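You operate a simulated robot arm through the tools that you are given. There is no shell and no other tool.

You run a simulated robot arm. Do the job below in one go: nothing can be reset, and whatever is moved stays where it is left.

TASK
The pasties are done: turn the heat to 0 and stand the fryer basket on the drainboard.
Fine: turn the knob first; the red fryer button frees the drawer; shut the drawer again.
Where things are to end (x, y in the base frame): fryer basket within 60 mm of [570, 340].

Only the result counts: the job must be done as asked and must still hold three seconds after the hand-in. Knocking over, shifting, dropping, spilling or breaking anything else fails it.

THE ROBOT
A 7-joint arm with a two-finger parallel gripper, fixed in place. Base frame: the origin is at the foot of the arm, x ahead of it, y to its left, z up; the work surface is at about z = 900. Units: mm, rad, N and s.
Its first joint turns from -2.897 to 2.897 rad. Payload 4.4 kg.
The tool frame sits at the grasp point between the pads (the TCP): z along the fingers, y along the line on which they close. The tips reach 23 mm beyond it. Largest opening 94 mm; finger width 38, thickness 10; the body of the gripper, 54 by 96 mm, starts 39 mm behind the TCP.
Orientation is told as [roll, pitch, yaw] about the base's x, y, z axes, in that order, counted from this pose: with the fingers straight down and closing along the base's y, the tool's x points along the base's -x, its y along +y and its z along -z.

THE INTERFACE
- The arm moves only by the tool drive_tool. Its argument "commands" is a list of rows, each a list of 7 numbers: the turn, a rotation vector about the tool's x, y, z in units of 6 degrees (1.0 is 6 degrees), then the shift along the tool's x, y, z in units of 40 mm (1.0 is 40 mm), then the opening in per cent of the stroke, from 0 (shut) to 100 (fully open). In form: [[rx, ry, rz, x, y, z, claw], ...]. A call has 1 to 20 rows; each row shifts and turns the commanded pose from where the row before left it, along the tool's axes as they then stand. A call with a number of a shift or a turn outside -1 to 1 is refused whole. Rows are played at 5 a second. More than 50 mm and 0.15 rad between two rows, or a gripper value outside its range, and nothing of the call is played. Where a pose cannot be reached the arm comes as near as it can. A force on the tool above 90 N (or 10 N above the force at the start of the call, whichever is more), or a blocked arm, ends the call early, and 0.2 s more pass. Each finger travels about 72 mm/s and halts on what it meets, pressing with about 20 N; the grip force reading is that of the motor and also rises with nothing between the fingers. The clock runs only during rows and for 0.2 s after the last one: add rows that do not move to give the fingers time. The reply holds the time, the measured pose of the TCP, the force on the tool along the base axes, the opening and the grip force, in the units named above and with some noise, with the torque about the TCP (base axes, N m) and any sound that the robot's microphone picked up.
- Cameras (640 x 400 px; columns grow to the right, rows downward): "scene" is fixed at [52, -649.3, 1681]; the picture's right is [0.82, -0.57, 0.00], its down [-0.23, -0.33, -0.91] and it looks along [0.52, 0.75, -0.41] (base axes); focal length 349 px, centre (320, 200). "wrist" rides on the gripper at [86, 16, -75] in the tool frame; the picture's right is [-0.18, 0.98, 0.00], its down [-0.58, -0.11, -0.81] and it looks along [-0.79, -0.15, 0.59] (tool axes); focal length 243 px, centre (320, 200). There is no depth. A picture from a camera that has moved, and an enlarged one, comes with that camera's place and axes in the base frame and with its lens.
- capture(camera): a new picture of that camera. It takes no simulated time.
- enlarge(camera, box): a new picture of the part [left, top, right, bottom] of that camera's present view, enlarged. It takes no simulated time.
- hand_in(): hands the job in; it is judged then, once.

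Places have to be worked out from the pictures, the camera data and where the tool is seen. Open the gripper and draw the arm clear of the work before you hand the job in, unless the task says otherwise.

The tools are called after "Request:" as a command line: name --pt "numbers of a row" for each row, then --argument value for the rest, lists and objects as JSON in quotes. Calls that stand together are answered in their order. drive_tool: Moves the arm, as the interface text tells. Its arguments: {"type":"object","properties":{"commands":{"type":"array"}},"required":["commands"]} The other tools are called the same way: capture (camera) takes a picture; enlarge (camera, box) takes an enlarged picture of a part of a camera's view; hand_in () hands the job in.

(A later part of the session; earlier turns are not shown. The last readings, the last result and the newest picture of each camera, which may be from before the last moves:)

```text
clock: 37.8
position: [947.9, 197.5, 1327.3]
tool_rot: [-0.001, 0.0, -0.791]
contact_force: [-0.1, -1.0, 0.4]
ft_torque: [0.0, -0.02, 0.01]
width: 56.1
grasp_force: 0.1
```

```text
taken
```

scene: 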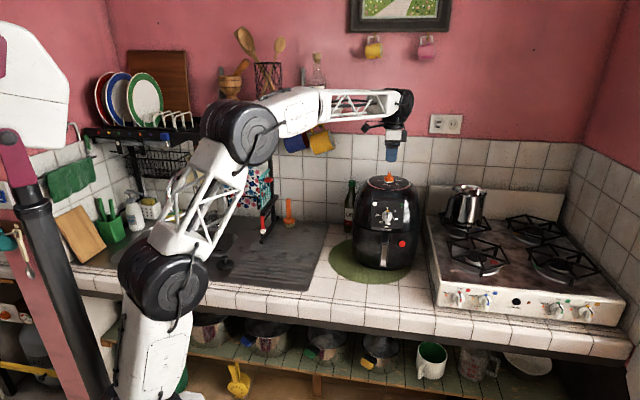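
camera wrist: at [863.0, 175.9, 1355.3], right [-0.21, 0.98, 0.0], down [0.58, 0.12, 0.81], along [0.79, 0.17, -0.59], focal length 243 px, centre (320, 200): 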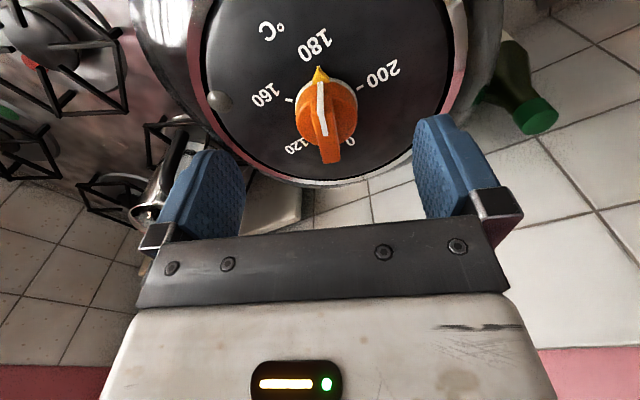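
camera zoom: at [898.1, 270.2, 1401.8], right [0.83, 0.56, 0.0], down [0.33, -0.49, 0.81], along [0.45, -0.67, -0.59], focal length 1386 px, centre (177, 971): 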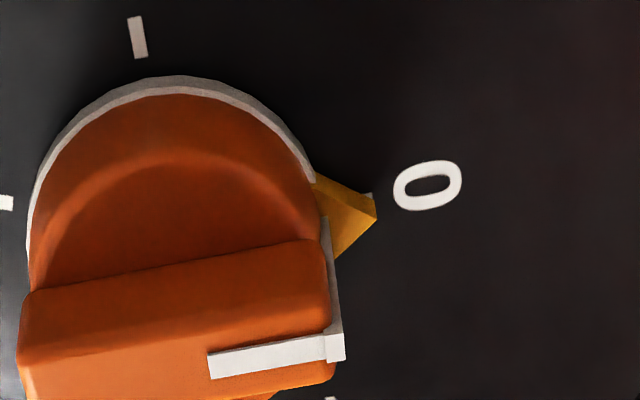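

The pointer tip is at the 0 tick (the slight offset is its height parallax), so the heat is at 0. The fryer front faces about (−0.707, −0.707): button at about (902, 64, 1031), handle about 177 mm out from the axis. I'll back away to the front of the fryer and turn the gripper to yaw +45°.

Request:
drive_tool --pt "0 0 0 0 -0.9375 0 60" --pt "0 0 0 0 -0.9375 0 60" --pt "0 0 0 0 -0.9375 0 60" --pt "0 0 0 0 -0.9375 0 60" --pt "0 0 0 0 -0.9375 0 60" --pt "0 0 0 0 -0.9375 0 60" --pt "0 0 0 0 -0.9375 0 60" --pt "0 0 0 0 -0.9375 0 60" --pt "0 0 0 0 0 0 0"

Request:
drive_tool --pt "0 0 -1 0 0 0 0" --pt "0 0 -1 0 0 0 0" --pt "0 0 -1 0 0 0 0" --pt "0 0 -1 0 0 0 0" --pt "0 0 -1 0 0 0 0" --pt "0 0 -1 0 0 0 0" --pt "0 0 -1 0 0 0 0" --pt "0 0 -1 0 0 0 0" --pt "0 0 -1 0 0 0 0" --pt "0 0 -1 0 0 0 0" --pt "0 0 -1 0 0 0 0" --pt "0 0 -1 0 0 0 0" --pt "0 0 -1 0 0 0 0" --pt "0 0 -1 0 0 0 0" --pt "0 0 -1 0 0 0 0" --pt "0 0 0 0 0 0 0"

Request:
capture --camera "wrist"

Request:
capture --camera "scene"

```text
clock: 39.8
position: [735.4, -12.2, 1326.6]
tool_rot: [0.001, -0.001, -0.79]
contact_force: [-0.2, 0.0, -0.6]
ft_torque: [0.02, 0.0, 0.0]
width: 0.5
grasp_force: 0.1
```

```text
clock: 43.2
position: [735.1, -12.7, 1326.6]
tool_rot: [-0.001, -0.001, 0.782]
contact_force: [-0.4, 0.7, -0.8]
ft_torque: [-0.01, 0.03, 0.04]
width: 0.0
grasp_force: 19.6
```

```text
taken
camera wrist: at [661.6, -63.2, 1401.7], right [-0.56, 0.83, 0.0], down [0.49, 0.33, 0.81], along [0.67, 0.45, -0.59], focal length 243 px, centre (320, 200)
```

wrist: 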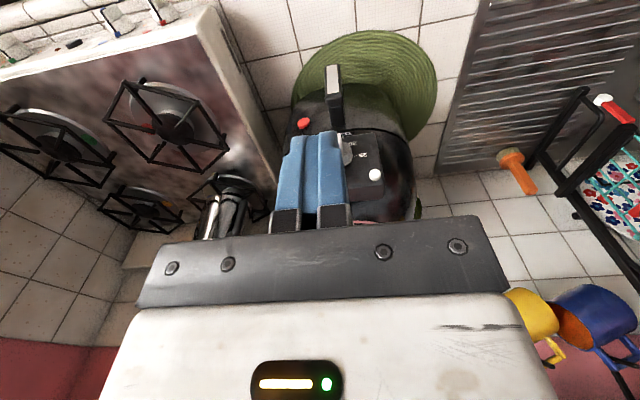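

```text
taken
```

scene: 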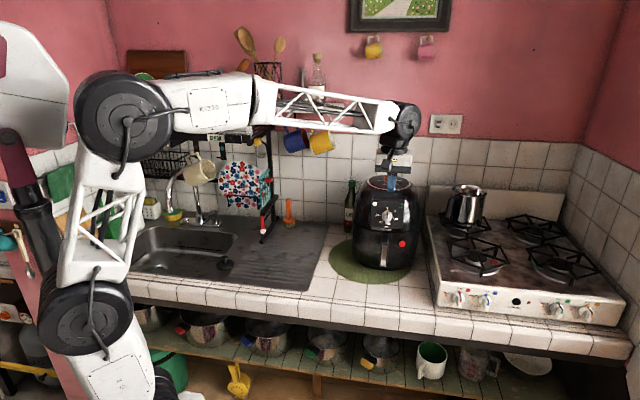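

I'm clear in front of the fryer. I'll descend 200 mm and tilt the tool 45° towards the fryer front to get a good look at the button and handle.

Request:
drive_tool --pt "0 0 0 0 0 1 0" --pt "0 0 0 0 0 1 0" --pt "0 0 0 0 0 1 0" --pt "0 0 0 0 0 1 0" --pt "0 0 0 0 0 1 0" --pt "0 -1 0 0 0 0 0" --pt "0 -1 0 0 0 0 0" --pt "0 -1 0 0 0 0 0" --pt "0 -1 0 0 0 0 0" --pt "0 -1 0 0 0 0 0" --pt "0 -1 0 0 0 0 0" --pt "0 -1 0 0 0 0 0" --pt "0 -0.5 0 0 0 0 0" --pt "0 0 0 0 0 0 0"

Request:
capture --camera "wrist"

Request:
capture --camera "scene"

```text
clock: 46.2
position: [733.3, -12.6, 1126.6]
tool_rot: [0.001, -0.787, 0.779]
contact_force: [0.2, 0.0, -0.1]
ft_torque: [0.01, 0.01, 0.01]
width: 0.1
grasp_force: 20.2
```

```text
taken
camera wrist: at [641.8, -82.7, 1118.3], right [-0.6, 0.79, 0.13], down [-0.04, -0.19, 0.98], along [0.8, 0.58, 0.14], focal length 243 px, centre (320, 200)
```

wrist: 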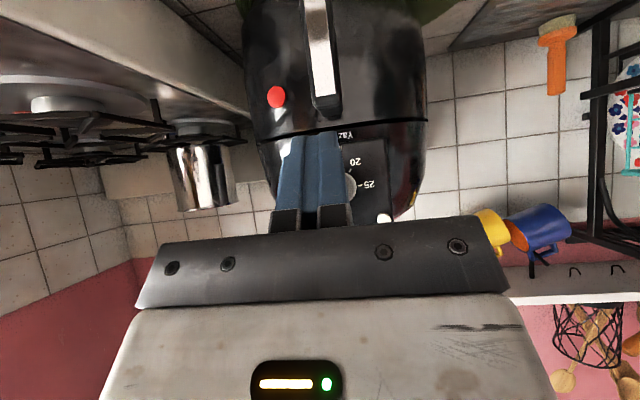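

```text
taken
```

scene: 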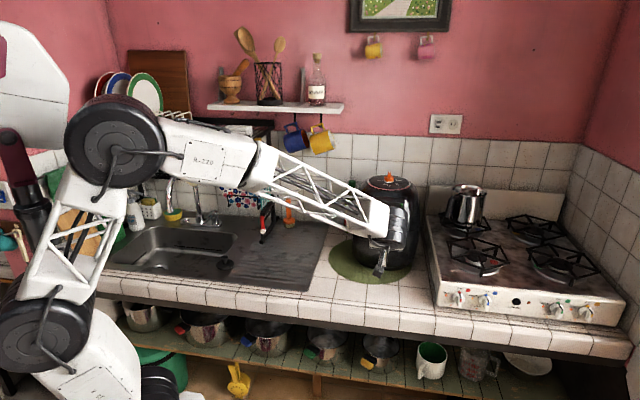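

The tilted view shows the red button and handle clearly. I'll zoom in on them to compute positions.

Request:
enlarge --camera "wrist" --box '[230, 0, 440, 140]'

Request:
enlarge --camera "scene" --box '[340, 180, 440, 290]'

```text
2.86 times, centred on (335, 70) of wrist
camera zoom: at [641.8, -82.7, 1118.3], right [-0.6, 0.79, 0.13], down [-0.04, -0.19, 0.98], along [0.8, 0.58, 0.14], focal length 693 px, centre (277, 571)
```

zoom: 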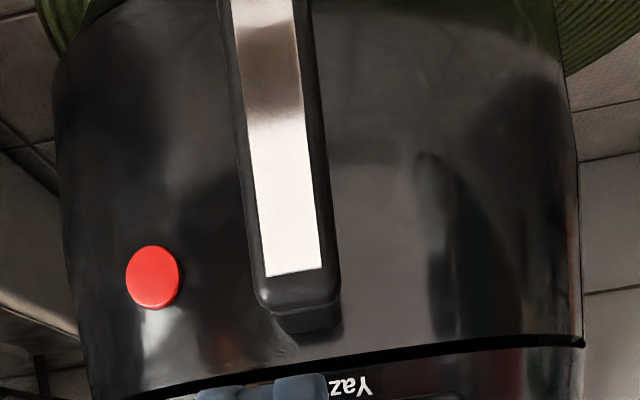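

```text
3.64 times, centred on (390, 235) of scene
camera zoom: at [52.0, -649.3, 1681.0], right [0.82, -0.57, 0.0], down [-0.23, -0.33, -0.91], along [0.52, 0.75, -0.41], focal length 1269 px, centre (66, 73)
```

zoom: 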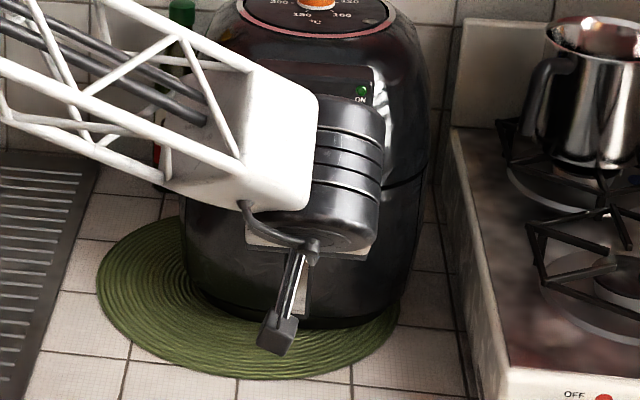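

Button at about (902, 64, 1032), surface normal about −117°; handle top at about (813, 64, 1065), 25 mm wide in the fryer's mid-plane. I'll turn to yaw 63°, tilt to 60°, and approach to about 30 mm in front of the button.

Request:
drive_tool --pt "-0.539 0 -0.539 0 0 0 0" --pt "-0.539 0 -0.539 0 0 0 0" --pt "-0.539 0 -0.539 0 0 0 0" --pt "-0.539 0 -0.539 0 0 0 0" --pt "0 -1 0 0 0 0 0" --pt "0 -1 0 0 0 0 0" --pt "0 -0.5 0 0 0 0 0" --pt "0 0 0 0 -0.96 0 0" --pt "0 0 0 0 -0.96 0 0" --pt "0 0 0 0 -0.96 0 0" --pt "0 0 0 0.285 0 0.6 0" --pt "0 0 0 0.285 0 0.6 0" --pt "0 0 0 0.285 0 0.6 0" --pt "0 0 0 0 0 0.6 0" --pt "0 0 0 0 0 0.75 0" --pt "0 0 0 0 0 0 0"

Request:
capture --camera "wrist"

Request:
capture --camera "scene"

```text
clock: 49.6
position: [880.2, 17.8, 1035.7]
tool_rot: [0.001, -1.047, 1.102]
contact_force: [0.6, 0.5, -0.7]
ft_torque: [0.02, 0.02, -0.01]
width: 0.1
grasp_force: 19.9
```

```text
taken
camera wrist: at [816.6, -71.5, 998.5], right [-0.83, 0.53, 0.16], down [-0.09, -0.41, 0.91], along [0.54, 0.74, 0.39], focal length 243 px, centre (320, 200)
```

wrist: 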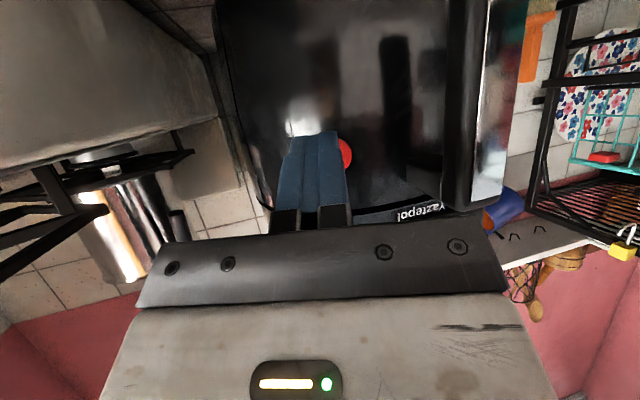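

```text
taken
```

scene: 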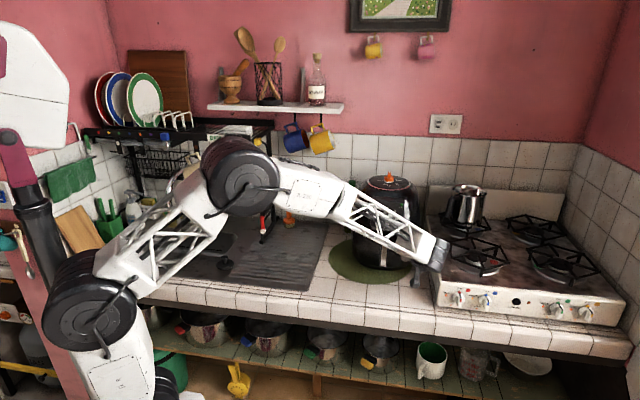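

The button shows just right of the fingertips: about 4 mm off in +tool y and about 28 mm ahead of contact. I'll shift sideways, then approach in small steps and watch the force.

Request:
drive_tool --pt "0 0 0 0 0.11 0 0" --pt "0 0 0 -0.125 0 0.2165 0" --pt "0 0 0 -0.125 0 0.2165 0" --pt "0 0 0 0 0 0 0"

Request:
enlarge --camera "wrist" --box '[250, 90, 420, 230]'

Request:
enlarge --camera "scene" --box '[350, 190, 460, 290]'

```text
clock: 50.6
position: [884.4, 37.4, 1035.8]
tool_rot: [-0.001, -1.047, 1.1]
contact_force: [-0.8, -0.6, -0.2]
ft_torque: [0.0, -0.02, -0.01]
width: 0.0
grasp_force: 20.4
heard: click
```

```text
2.86 times, centred on (335, 160) of wrist
camera zoom: at [821.1, -52.5, 998.2], right [-0.83, 0.53, 0.16], down [-0.09, -0.41, 0.91], along [0.54, 0.74, 0.39], focal length 693 px, centre (277, 314)
```

zoom: 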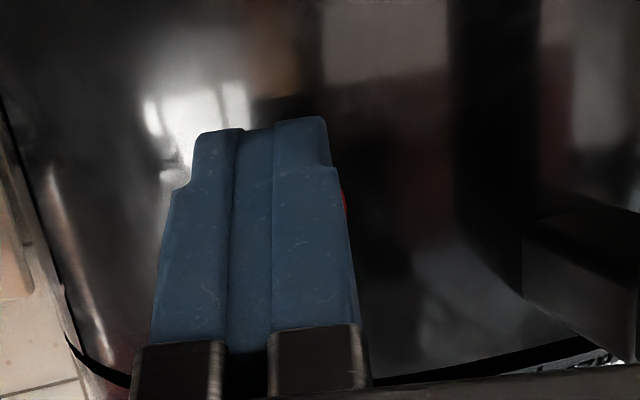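

```text
4.00 times, centred on (405, 240) of scene
camera zoom: at [52.0, -649.3, 1681.0], right [0.82, -0.57, 0.0], down [-0.23, -0.33, -0.91], along [0.52, 0.75, -0.41], focal length 1396 px, centre (-20, 40)
```

zoom: 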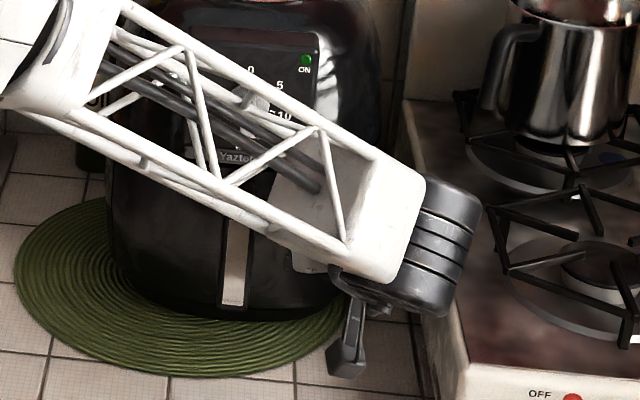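

A click was heard, so the button appears to have been actuated with very little force. I'll back off and look at the button and drawer.

Request:
drive_tool --pt "0 0 0 0.25 0 -0.433 0" --pt "0 0 0 0.25 0 -0.433 0" --pt "0 0 0 0.3 -0.2 -0.52 0" --pt "0 0 0 0.3 -0.2 -0.52 0" --pt "0 0 0 0 0 0 0"

Request:
capture --camera "wrist"

Request:
enlarge --camera "scene" --box '[330, 170, 460, 290]'

```text
clock: 51.8
position: [860.1, -50.0, 1032.0]
tool_rot: [0.0, -1.049, 1.1]
contact_force: [-0.3, -0.2, 0.2]
ft_torque: [0.0, 0.0, -0.01]
width: 0.0
grasp_force: 19.6
```

```text
taken
camera wrist: at [795.7, -138.6, 996.3], right [-0.83, 0.53, 0.16], down [-0.09, -0.41, 0.91], along [0.54, 0.74, 0.39], focal length 243 px, centre (320, 200)
```

wrist: 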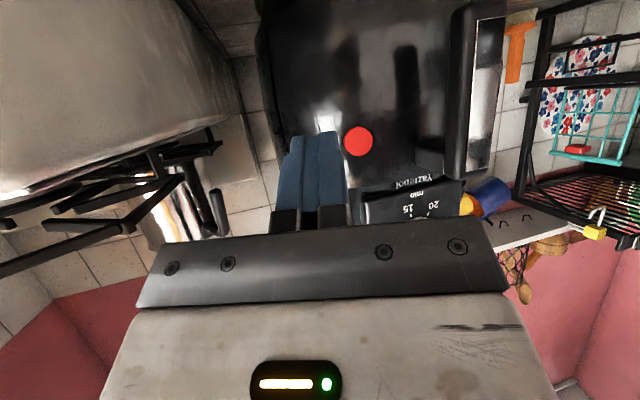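

```text
3.33 times, centred on (395, 230) of scene
camera zoom: at [52.0, -649.3, 1681.0], right [0.82, -0.57, 0.0], down [-0.23, -0.33, -0.91], along [0.52, 0.75, -0.41], focal length 1163 px, centre (70, 100)
```

zoom: 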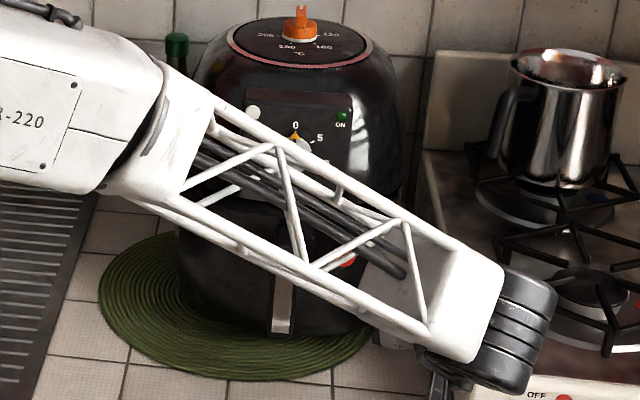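

The button looks intact and the drawer is still shut. I'll zoom in on the handle from this side angle to measure its depth before gripping it.

Request:
enlarge --camera "wrist" --box '[330, 0, 530, 220]'

```text
1.82 times, centred on (430, 110) of wrist
camera zoom: at [795.7, -138.6, 996.3], right [-0.83, 0.53, 0.16], down [-0.09, -0.41, 0.91], along [0.54, 0.74, 0.39], focal length 441 px, centre (120, 364)
```

zoom: 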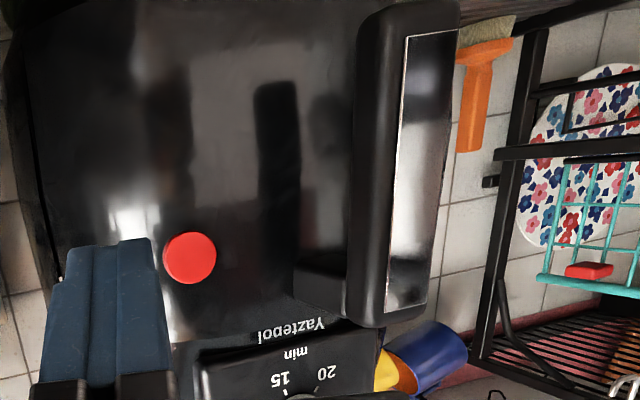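

Triangulating gives the handle front face at about 210 mm out from the axis (it was about 190), so the drawer probably popped out a little on the click. I'll go to a pre-grasp in front of the handle at yaw 45°, tilt 60°, open.

Request:
drive_tool --pt "0.65 0 0.375 0 0 0 50" --pt "0.65 0 0.375 0 0 0 100" --pt "0.65 0 0.375 0 0 0 100" --pt "0.65 0 0.375 0 0 0 100" --pt "0 0 0 0.153 0.92 -0.232 100" --pt "0 0 0 0.153 0.92 -0.232 100" --pt "0 0 0 0.153 0.92 -0.232 100" --pt "0 0 0 0 0 0 100"

Request:
capture --camera "wrist"

Request:
capture --camera "scene"

```text
clock: 53.6
position: [756.7, 6.4, 1032.8]
tool_rot: [0.001, -1.047, 0.785]
contact_force: [0.1, 0.5, 0.2]
ft_torque: [0.02, -0.01, 0.0]
width: 94.2
grasp_force: 0.0
```

```text
taken
camera wrist: at [668.3, -60.0, 994.9], right [-0.63, 0.76, 0.16], down [-0.21, -0.36, 0.91], along [0.75, 0.54, 0.39], focal length 243 px, centre (320, 200)
```

wrist: 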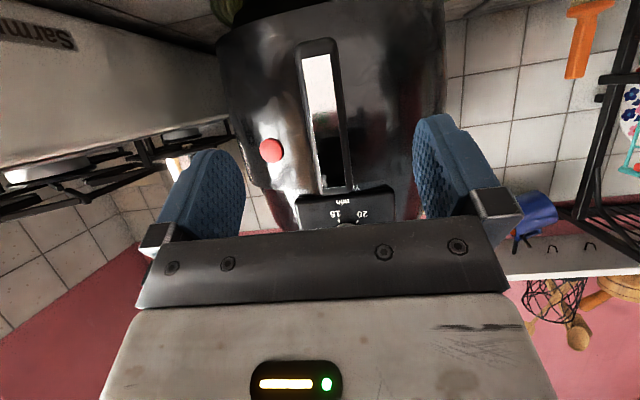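

```text
taken
```

scene: 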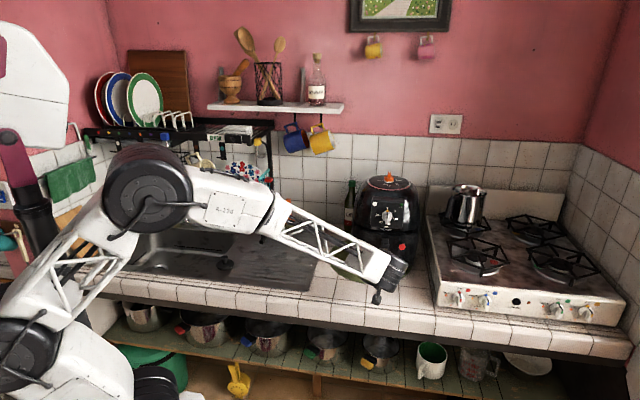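

The handle sits between the fingers: bar from z≈967 to 1060, 2 mm off in tool y, with its front face about 60 mm ahead. I'll move in so the bar is between the pads, and check before closing.

Request:
drive_tool --pt "0 0 0 -0.22 0.017 0.547 100" --pt "0 0 0 -0.22 0.017 0.547 100" --pt "0 0 0 -0.22 0.017 0.547 100" --pt "0 0 0 0 0 0 100"

Request:
capture --camera "wrist"

Request:
enlarge --camera "scene" --box '[330, 170, 460, 290]'

```text
clock: 54.6
position: [804.0, 57.3, 1019.2]
tool_rot: [0.001, -1.047, 0.785]
contact_force: [0.7, -0.2, -0.2]
ft_torque: [-0.03, 0.03, -0.01]
width: 94.5
grasp_force: 0.1
```

```text
taken
camera wrist: at [716.9, -8.1, 983.2], right [-0.63, 0.76, 0.16], down [-0.21, -0.37, 0.91], along [0.75, 0.54, 0.39], focal length 243 px, centre (320, 200)
```

wrist: 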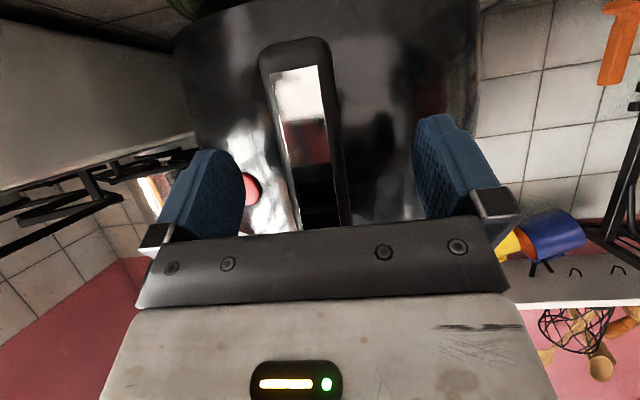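

```text
3.33 times, centred on (395, 230) of scene
camera zoom: at [52.0, -649.3, 1681.0], right [0.82, -0.57, 0.0], down [-0.23, -0.33, -0.91], along [0.52, 0.75, -0.41], focal length 1163 px, centre (70, 100)
```

zoom: 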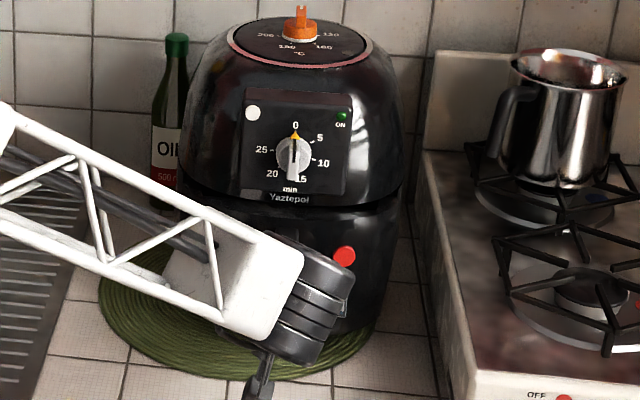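

The drawer has popped forward slightly and the handle bar is centred between the fingers. I'll close on it.

Request:
drive_tool --pt "0 0 0 0.05 0 -0.09 60" --pt "0 0 0 0 0 0 30" --pt "0 0 0 0 0 0 10" --pt "0 0 0 0 0 0 0" --pt "0 0 0 0 0 0 0" --pt "0 0 0 0 0 0 0"

```text
clock: 56.0
position: [802.3, 52.7, 1020.7]
tool_rot: [0.0, -1.047, 0.785]
contact_force: [17.1, -16.6, -3.1]
ft_torque: [-0.28, 0.16, -0.13]
width: 27.9
grasp_force: 44.5
```

The handle is gripped at 28 mm. I'll trim 1 mm sideways and pull the drawer outward slowly, watching the force.

Request:
drive_tool --pt "0 0 0 0 -0.02 0 0" --pt "0 0 0 0.125 0 -0.2165 0" --pt "0 0 0 0.25 0 -0.433 0" --pt "0 0 0 0.25 0 -0.433 0" --pt "0 0 0 0.25 0 -0.433 0" --pt "0 0 0 0 0 0 0"

Request:
capture --camera "wrist"

Request:
capture --camera "scene"

```text
clock: 57.4
position: [750.8, 1.8, 1021.4]
tool_rot: [0.001, -1.048, 0.786]
contact_force: [-37.1, 34.8, -10.2]
ft_torque: [0.33, -1.51, 0.18]
width: 27.9
grasp_force: 44.9
```

```text
taken
camera wrist: at [663.4, -63.7, 983.7], right [-0.63, 0.76, 0.16], down [-0.21, -0.37, 0.91], along [0.75, 0.54, 0.39], focal length 243 px, centre (320, 200)
```

wrist: 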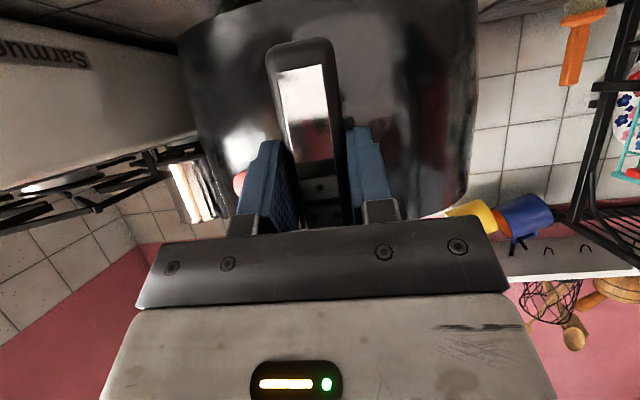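

```text
taken
```

scene: 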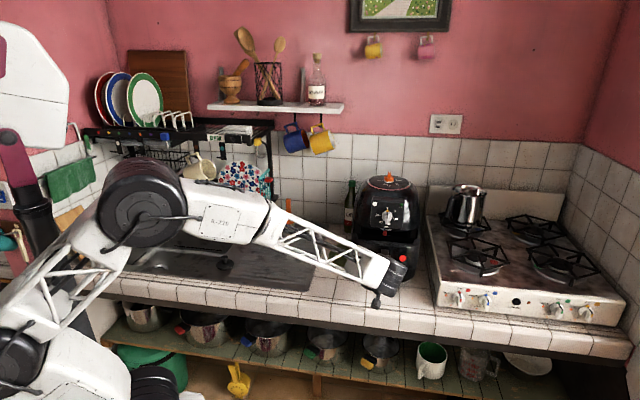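

The drawer is sliding out (70 mm so far) with a side load that suggests the rail angle is slightly different. I'll relieve it and continue with a small sideways trim.

Request:
drive_tool --pt "0 0 0 0 0.045 0 0" --pt "0 0 0 0.25 0.012 -0.433 0" --pt "0 0 0 0.25 0.012 -0.433 0" --pt "0 0 0 0 0 0 0"

Request:
enlarge --camera "scene" --box '[330, 160, 460, 310]'

```text
clock: 58.4
position: [724.0, -25.2, 1019.5]
tool_rot: [-0.002, -1.046, 0.781]
contact_force: [55.0, -55.2, -30.8]
ft_torque: [0.23, 0.82, 0.02]
width: 27.8
grasp_force: 45.1
```

```text
2.67 times, centred on (395, 235) of scene
camera zoom: at [52.0, -649.3, 1681.0], right [0.82, -0.57, 0.0], down [-0.23, -0.33, -0.91], along [0.52, 0.75, -0.41], focal length 931 px, centre (120, 107)
```

zoom: 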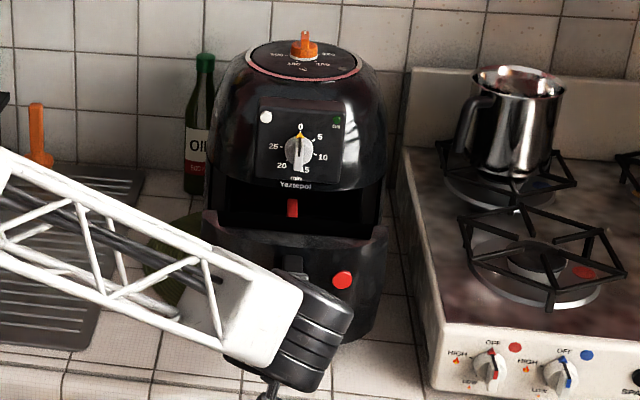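

I over-trimmed (78 N sideways, about 46 N/mm), so I'll shift back 1.6 mm. The drawer is opening and a red basket grip is visible inside. I'll keep pulling gently.

Request:
drive_tool --pt "0 0 0 0.012 -0.04 0.007 0" --pt "0 0 0 0 0 0 0"

Request:
drive_tool --pt "0 0 0 0.25 0.006 -0.433 0" --pt "0 0 0 0.25 0.006 -0.433 0" --pt "0 0 0 0 0 0 0"

```text
clock: 59.0
position: [725.1, -23.2, 1021.1]
tool_rot: [0.0, -1.046, 0.784]
contact_force: [52.2, -53.3, -25.8]
ft_torque: [-0.59, 1.33, 0.08]
width: 27.8
grasp_force: 44.5
```

```text
clock: 59.8
position: [696.0, -54.0, 1020.3]
tool_rot: [0.001, -1.047, 0.783]
contact_force: [59.2, -59.1, -34.0]
ft_torque: [-0.24, -0.58, -0.13]
width: 28.2
grasp_force: 44.9
```

The side load is still about 84 N, so I'll move further in the direction of the load to relieve it.

Request:
drive_tool --pt "0 0 0 0.01 -0.04 0.006 0" --pt "0 0 0 0 0 0 0"

```text
clock: 60.4
position: [696.5, -53.0, 1020.1]
tool_rot: [0.003, -1.047, 0.786]
contact_force: [27.0, -28.2, -22.8]
ft_torque: [-0.98, 0.32, -0.14]
width: 28.0
grasp_force: 44.9
```

Down to 39 N. I'll take a look at how far the drawer is open and what's inside.

Request:
enlarge --camera "scene" --box '[310, 160, 460, 320]'

Request:
capture --camera "wrist"

```text
2.50 times, centred on (385, 240) of scene
camera zoom: at [52.0, -649.3, 1681.0], right [0.82, -0.57, 0.0], down [-0.23, -0.33, -0.91], along [0.52, 0.75, -0.41], focal length 873 px, centre (158, 100)
```

zoom: 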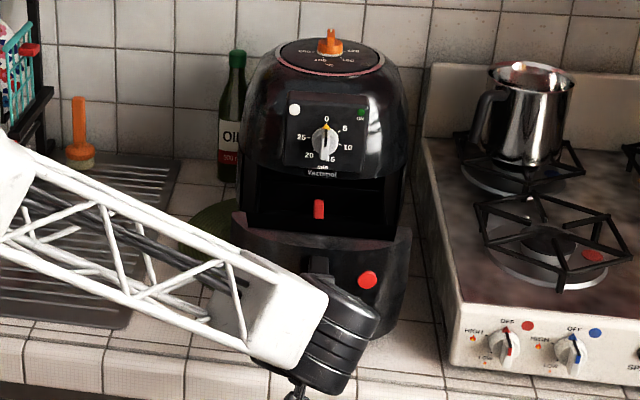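

```text
taken
camera wrist: at [608.6, -118.4, 983.8], right [-0.63, 0.76, 0.16], down [-0.21, -0.37, 0.91], along [0.75, 0.54, 0.39], focal length 243 px, centre (320, 200)
```

wrist: 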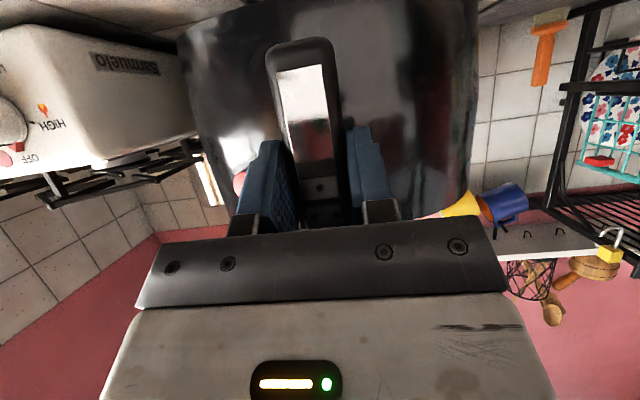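

The red basket grip is at about 190 mm out from the axis, so the basket is still partly under the body. I'll pull about 40 mm more.

Request:
drive_tool --pt "0 0 0 0.125 -0.02 -0.2165 0" --pt "0 0 0 0.25 0 -0.433 0" --pt "0 0 0 0.125 0 -0.2165 0" --pt "0 0 0 0 0 0 0"

Request:
enlarge --camera "scene" --box '[310, 160, 460, 320]'

```text
clock: 61.4
position: [668.7, -81.2, 1020.3]
tool_rot: [-0.002, -1.049, 0.788]
contact_force: [-27.4, 27.7, -4.6]
ft_torque: [0.99, -1.13, 0.18]
width: 27.8
grasp_force: 45.0
```

```text
2.50 times, centred on (385, 240) of scene
camera zoom: at [52.0, -649.3, 1681.0], right [0.82, -0.57, 0.0], down [-0.23, -0.33, -0.91], along [0.52, 0.75, -0.41], focal length 873 px, centre (158, 100)
```

zoom: 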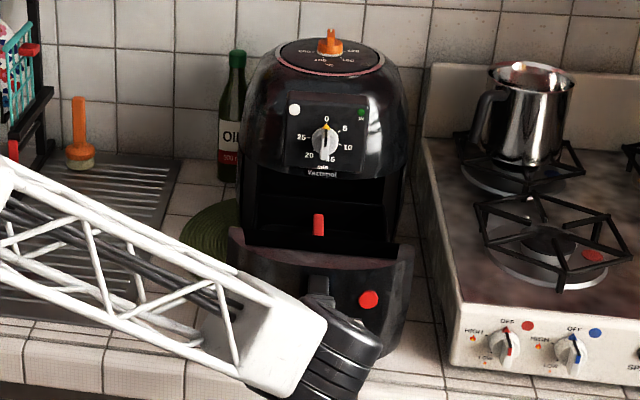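

Still moving freely, 189 mm out. I'll pull another 30 mm and watch for an end stop.

Request:
drive_tool --pt "0 0 0 0.125 0.015 -0.2165 0" --pt "0 0 0 0.125 0 -0.2165 0" --pt "0 0 0 0.125 0 -0.2165 0" --pt "0 0 0 0 0 0 0"

Request:
enlarge --camera "scene" --box '[310, 160, 460, 320]'

```text
clock: 62.4
position: [647.2, -102.6, 1019.8]
tool_rot: [0.001, -1.046, 0.784]
contact_force: [-39.5, 38.4, -2.5]
ft_torque: [-0.9, 1.22, 0.26]
width: 28.1
grasp_force: 45.3
```

```text
2.50 times, centred on (385, 240) of scene
camera zoom: at [52.0, -649.3, 1681.0], right [0.82, -0.57, 0.0], down [-0.23, -0.33, -0.91], along [0.52, 0.75, -0.41], focal length 873 px, centre (158, 100)
```

zoom: 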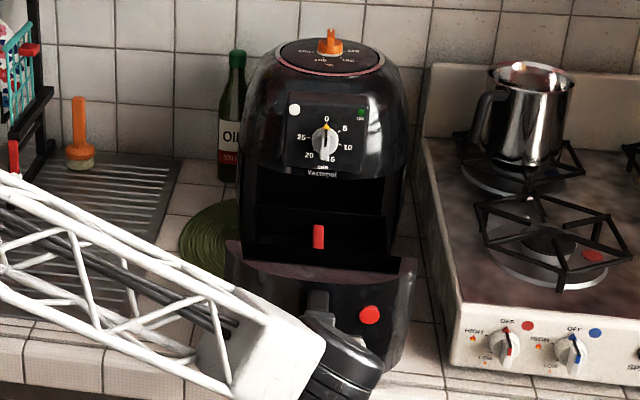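

The drawer is 220 mm out, with the red grip at about 257 mm from the axis. I'll relieve the load, release the handle, back off and rise to look into the drawer from above.

Request:
drive_tool --pt "0 0 0 0 0.02 0 0" --pt "0 0 0 0 0 0 20" --pt "0 0 0 0 0 0 50" --pt "0 0 0 0 0 0 80" --pt "0 0 0 0.375 0 -0.65 80" --pt "0 0 0 0.375 0 -0.65 80" --pt "0 0 0 -0.8 0 -0.462 80" --pt "0 0 0 -0.8 0 -0.462 80" --pt "0 0 0 -0.8 0 -0.462 80" --pt "0 0 0 -0.8 0 -0.462 80" --pt "0 0 0 -0.8 0 -0.462 80" --pt "0 0 0 0 0 0 80"

Request:
drive_tool --pt "0 1 0 0 0 0 80" --pt "0 1 0 0 0 0 80" --pt "0 1 0 0 0 0 80" --pt "0 1 0 0 0 0 80" --pt "0 1 0 0 0 0 80" --pt "0 1 0 0 0 0 80" --pt "0 1 0 0 0 0 80" --pt "0 1 0 0 0 0 80" --pt "0 1 0 0 0 0 80" --pt "0 1 0 0 0 0 80" --pt "0 0 0 0 0 0 80"

Request:
capture --camera "wrist"

Request:
capture --camera "scene"

```text
clock: 65.0
position: [606.5, -144.8, 1205.3]
tool_rot: [0.0, -1.049, 0.785]
contact_force: [-0.7, -0.3, 0.1]
ft_torque: [-0.01, 0.03, 0.01]
width: 75.0
grasp_force: 0.1
```

```text
clock: 67.4
position: [603.7, -144.6, 1205.5]
tool_rot: [0.001, 0.002, 0.784]
contact_force: [-0.8, 0.3, -0.5]
ft_torque: [0.0, 0.01, 0.01]
width: 75.1
grasp_force: 0.1
```

```text
taken
camera wrist: at [530.5, -194.9, 1281.2], right [-0.56, 0.83, 0.0], down [0.49, 0.33, 0.81], along [0.67, 0.45, -0.59], focal length 243 px, centre (320, 200)
```

wrist: 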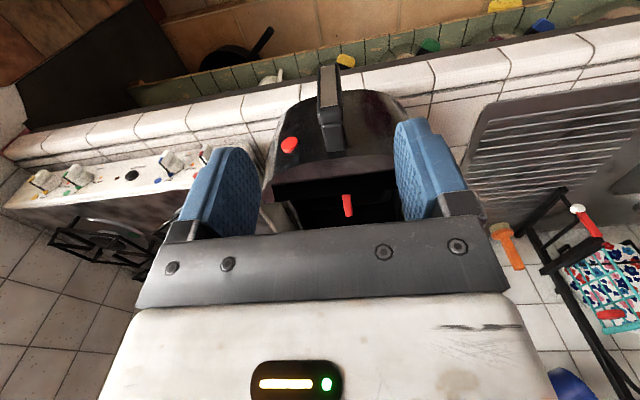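

```text
taken
```

scene: 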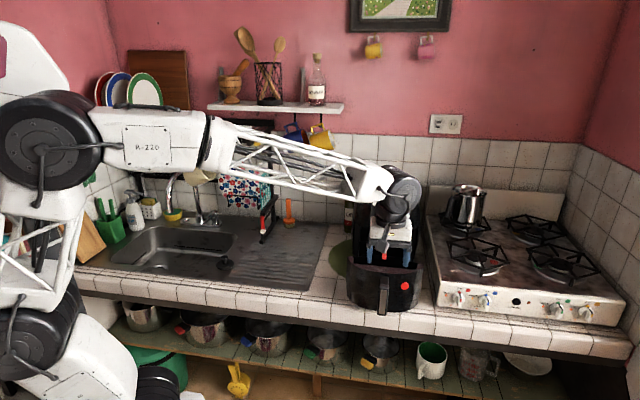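

The drawer stays put after release. I'll zoom into it from both cameras.

Request:
enlarge --camera "wrist" --box '[240, 60, 430, 235]'

Request:
enlarge --camera "scene" --box '[335, 220, 435, 320]'

```text
2.29 times, centred on (335, 148) of wrist
camera zoom: at [530.5, -194.9, 1281.2], right [-0.56, 0.83, 0.0], down [0.49, 0.33, 0.81], along [0.67, 0.45, -0.59], focal length 555 px, centre (286, 320)
```

zoom: 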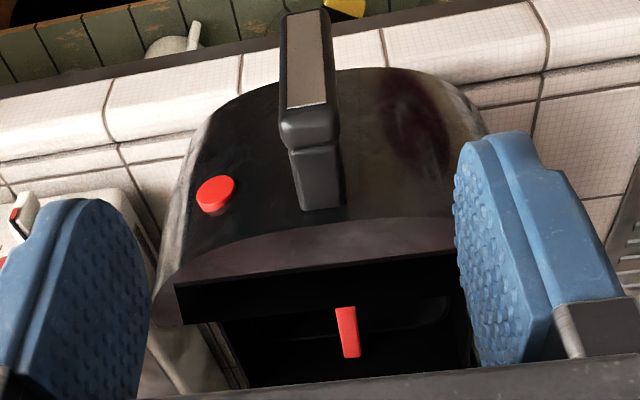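

```text
4.00 times, centred on (385, 270) of scene
camera zoom: at [52.0, -649.3, 1681.0], right [0.82, -0.57, 0.0], down [-0.23, -0.33, -0.91], along [0.52, 0.75, -0.41], focal length 1396 px, centre (60, -80)
```

zoom: 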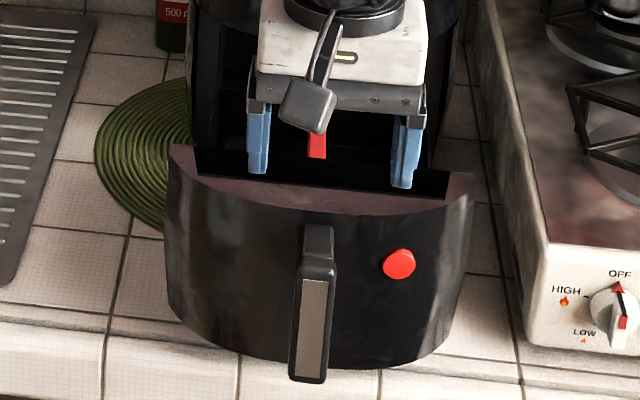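

The basket's red grip sits behind the drawer's front shell. I'll move the camera nearly overhead and tilt to see the basket fully.

Request:
drive_tool --pt "0 0 0 -0.8 0 0 80" --pt "0 0 0 -0.8 0 0 80" --pt "0 0 0 -0.8 0 0 80" --pt "0 0 0 -0.8 0 0 80" --pt "0 1 0 0 0 0 80" --pt "0 1 0 0 0 0 80" --pt "0 1 0 0 0 0 80" --pt "0 1 0 0 0 0 80" --pt "0 1 0 0 0 0 80" --pt "0 0 0 0 0 0 80"

Request:
capture --camera "wrist"

Request:
capture --camera "scene"

```text
clock: 69.6
position: [694.0, -54.4, 1204.7]
tool_rot: [-0.001, 0.523, 0.785]
contact_force: [-0.1, -0.2, -0.1]
ft_torque: [-0.01, 0.0, -0.02]
width: 75.2
grasp_force: 0.0
```

```text
taken
camera wrist: at [655.6, -70.6, 1313.9], right [-0.58, 0.81, -0.09], down [0.72, 0.56, 0.41], along [0.38, 0.17, -0.91], focal length 243 px, centre (320, 200)
```

wrist: 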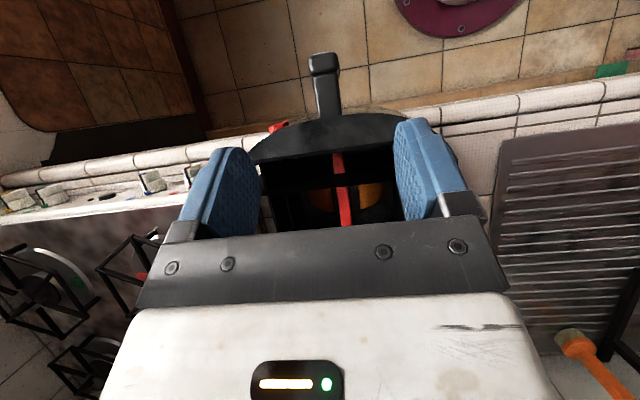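

```text
taken
```

scene: 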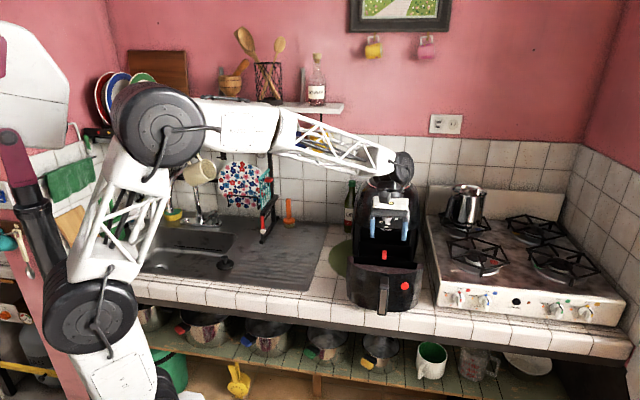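

Request:
enlarge --camera "wrist" --box '[240, 100, 420, 235]'

Request:
enlarge --camera "scene" --box '[335, 200, 435, 320]'

```text
2.96 times, centred on (330, 168) of wrist
camera zoom: at [655.6, -70.6, 1313.9], right [-0.58, 0.81, -0.09], down [0.72, 0.56, 0.41], along [0.38, 0.17, -0.91], focal length 719 px, centre (290, 296)
```

zoom: 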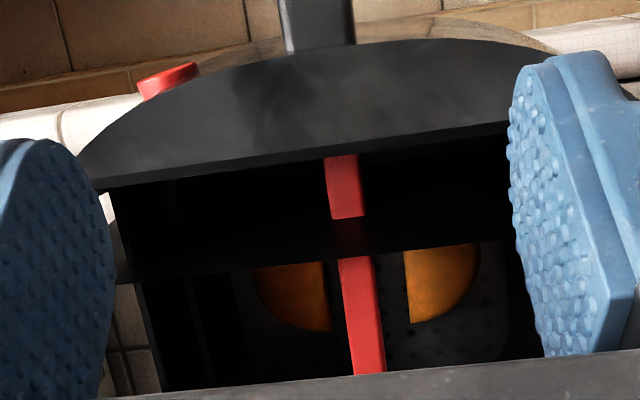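

```text
3.33 times, centred on (385, 260) of scene
camera zoom: at [52.0, -649.3, 1681.0], right [0.82, -0.57, 0.0], down [-0.23, -0.33, -0.91], along [0.52, 0.75, -0.41], focal length 1163 px, centre (103, 0)
```

zoom: 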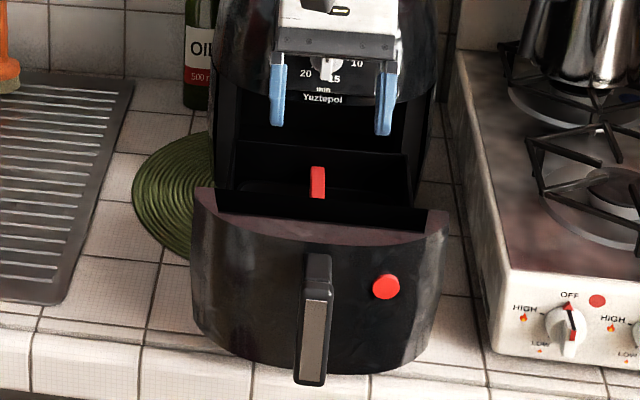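

The basket with the pasties is visible at the bottom, with a red bar over it. I'll shift the camera inward and up to see the whole handle.

Request:
drive_tool --pt "0 0 0 -0.615 0 -0.93 100" --pt "0 0 0 -0.615 0 -0.93 100" --pt "0 0 0 0 0 0 100"

Request:
capture --camera "wrist"

Request:
enlarge --camera "wrist" --box '[230, 30, 430, 235]'

```text
clock: 70.4
position: [750.8, 2.7, 1245.6]
tool_rot: [0.0, 0.523, 0.784]
contact_force: [-0.1, 0.3, 0.2]
ft_torque: [0.02, -0.01, -0.01]
width: 94.1
grasp_force: 0.1
```

```text
taken
camera wrist: at [711.5, -13.5, 1354.6], right [-0.58, 0.81, -0.09], down [0.72, 0.56, 0.41], along [0.38, 0.17, -0.91], focal length 243 px, centre (320, 200)
```

wrist: 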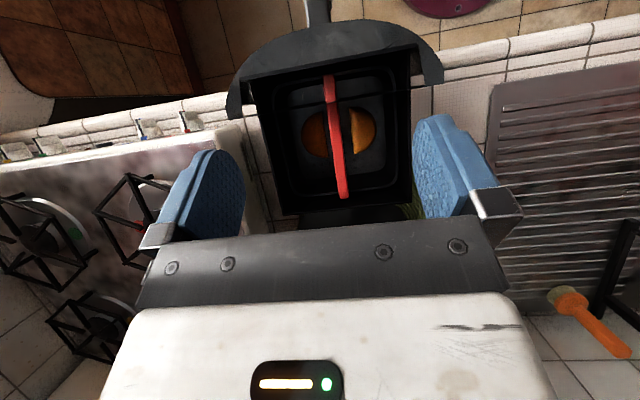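

```text
1.95 times, centred on (330, 132) of wrist
camera zoom: at [711.5, -13.5, 1354.6], right [-0.58, 0.81, -0.09], down [0.72, 0.56, 0.41], along [0.38, 0.17, -0.91], focal length 473 px, centre (300, 332)
```

zoom: 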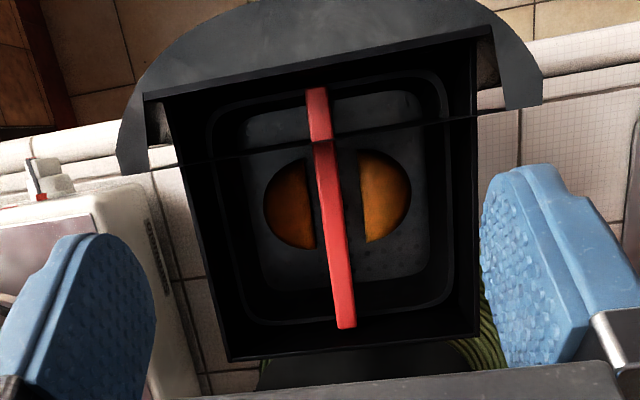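

Now the basket is clear: a squarish basket inside the drawer with two half-moon pasties and a red bail along the mid-plane. A thin dark line seems to cross the bail near its outer end, so I'll zoom in to understand it.

Request:
enlarge --camera "wrist" --box '[295, 60, 375, 130]'

Request:
enlarge --camera "wrist" --box '[230, 20, 340, 110]'

Request:
enlarge --camera "scene" --box '[345, 225, 425, 285]'

```text
5.71 times, centred on (335, 95) of wrist
camera zoom: at [711.5, -13.5, 1354.6], right [-0.58, 0.81, -0.09], down [0.72, 0.56, 0.41], along [0.38, 0.17, -0.91], focal length 1386 px, centre (234, 800)
```

zoom: 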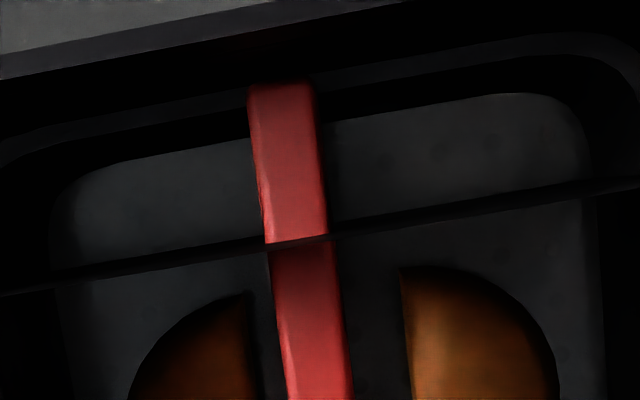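

```text
4.44 times, centred on (285, 65) of wrist
camera zoom: at [711.5, -13.5, 1354.6], right [-0.58, 0.81, -0.09], down [0.72, 0.56, 0.41], along [0.38, 0.17, -0.91], focal length 1078 px, centre (476, 800)
```

zoom: 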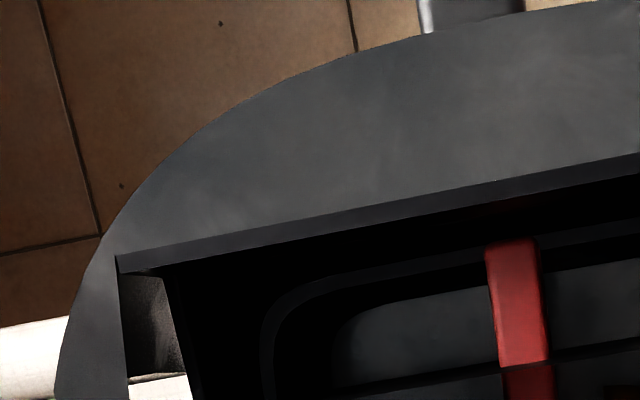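

```text
6.67 times, centred on (385, 255) of scene
camera zoom: at [52.0, -649.3, 1681.0], right [0.82, -0.57, 0.0], down [-0.23, -0.33, -0.91], along [0.52, 0.75, -0.41], focal length 2327 px, centre (-113, -167)
```

zoom: 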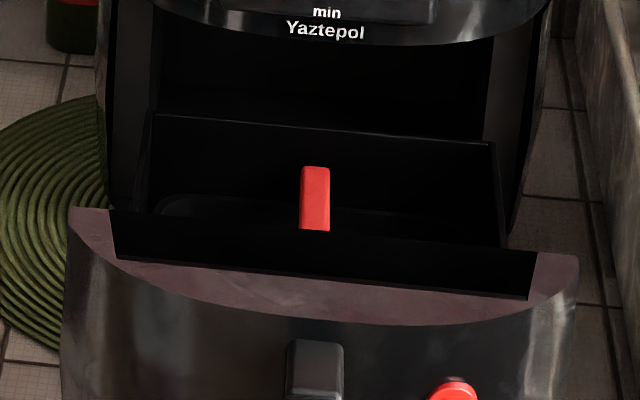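

The dark line is just the drawer shell's back face; the bail runs along the mid-plane from about 175 to 337 mm out, at z≈1026. The timer knob protrudes to about 165 mm, so lifting would be tight. I'll go back to the handle and pull the drawer out a bit more.

Request:
drive_tool --pt "0 0 0 0.615 0 0.93 80" --pt "0 0 0 0.615 0 0.93 80" --pt "0 -1 0 0 0 0 80" --pt "0 -1 0 0 0 0 80" --pt "0 -1 0 0 0 0 80" --pt "0 -1 0 0 0 0 80" --pt "0 -1 0 0 0 0 80" --pt "0 0 0 0.8 0 0 80" --pt "0 0 0 0.8 0 0 80" --pt "0 0 0 0.8 0 0 80" --pt "0 0 0 0.8 0 0 80" --pt "0 0 0 0 0 0 80"

Request:
drive_tool --pt "0 -1 0 0 0 0 80" --pt "0 -1 0 0 0 0 80" --pt "0 -1 0 0 0 0 80" --pt "0 -1 0 0 0 0 80" --pt "0 -1 0 0 0 0 80" --pt "0 -1 0 0 0 0 80" --pt "0 -1 0 0 0 0 80" --pt "0 -1 0 0 0 0 80" --pt "0 -1 0 0 0 0 80" --pt "0 -1 0 0 0 0 80" --pt "0 0 0 0.8 0 0.462 80" --pt "0 0 0 0.8 0 0.462 80" --pt "0 0 0 0.8 0 0.462 80" --pt "0 0 0 0.8 0 0.462 80" --pt "0 0 0 0.8 0 0.462 80" --pt "0 0 0 0 0 0 80"

Request:
capture --camera "wrist"

```text
clock: 73.0
position: [605.8, -146.0, 1205.2]
tool_rot: [0.0, 0.001, 0.785]
contact_force: [-0.6, -0.1, -0.2]
ft_torque: [-0.04, -0.01, 0.02]
width: 75.2
grasp_force: 0.1
```

```text
clock: 76.4
position: [604.0, -145.3, 1021.7]
tool_rot: [0.0, -1.047, 0.783]
contact_force: [0.4, -0.4, 0.0]
ft_torque: [0.0, -0.01, -0.03]
width: 75.3
grasp_force: 0.0
```

```text
taken
camera wrist: at [515.8, -210.9, 984.5], right [-0.63, 0.76, 0.16], down [-0.21, -0.37, 0.91], along [0.75, 0.54, 0.39], focal length 243 px, centre (320, 200)
```

wrist: 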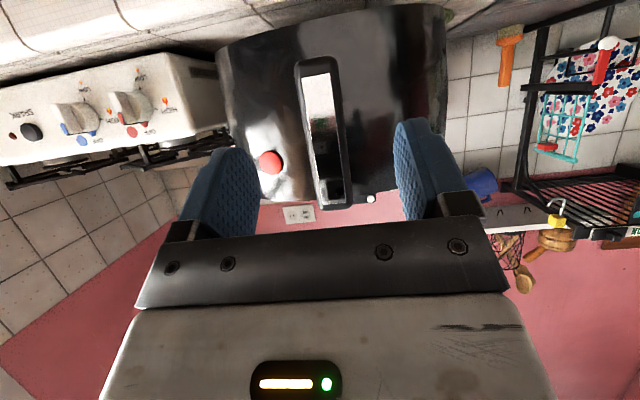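

The handle is again between the open fingers. I'll move in 58 mm and close on it.

Request:
drive_tool --pt "0 0 0 -0.36 0 0.63 80" --pt "0 0 0 -0.36 0 0.63 80" --pt "0 0 0 0 0 0 60" --pt "0 0 0 0 0 0 30" --pt "0 0 0 0 0 0 0" --pt "0 0 0 0 0 0 0" --pt "0 0 0 0 0 0 0"

```text
clock: 78.0
position: [646.1, -103.9, 1020.4]
tool_rot: [-0.001, -1.047, 0.785]
contact_force: [8.3, -8.3, -3.2]
ft_torque: [-0.11, -0.27, -0.18]
width: 28.0
grasp_force: 45.2
```

The handle is gripped with little load. I'll pull outward in 8 mm steps and watch for an end stop.

Request:
drive_tool --pt "0 0 0 0.1 0 -0.173 0" --pt "0 0 0 0.1 0 -0.173 0" --pt "0 0 0 0 0 0 0"

```text
clock: 78.8
position: [634.2, -115.0, 1020.1]
tool_rot: [-0.002, -1.048, 0.787]
contact_force: [52.3, 10.1, 0.7]
ft_torque: [0.45, 0.35, -0.1]
width: 28.0
grasp_force: 44.7
```

A 44 N inward pull has appeared, which may be the end stop. I'll test with one more 4 mm step.

Request:
drive_tool --pt "0 0 0 0.05 -0.012 -0.087 0" --pt "0 0 0 0 0 0 0"

Request:
enlarge --camera "scene" --box '[310, 160, 460, 320]'

```text
clock: 79.4
position: [630.9, -117.1, 1021.0]
tool_rot: [0.0, -1.048, 0.788]
contact_force: [34.4, 25.3, 8.7]
ft_torque: [0.51, 0.18, -0.06]
width: 27.9
grasp_force: 45.0
```

```text
2.50 times, centred on (385, 240) of scene
camera zoom: at [52.0, -649.3, 1681.0], right [0.82, -0.57, 0.0], down [-0.23, -0.33, -0.91], along [0.52, 0.75, -0.41], focal length 873 px, centre (158, 100)
```

zoom: 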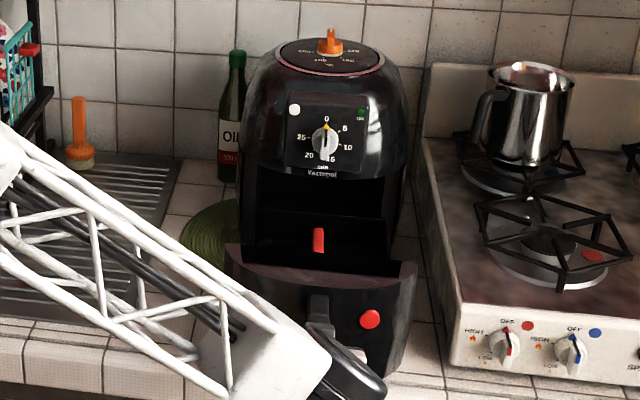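

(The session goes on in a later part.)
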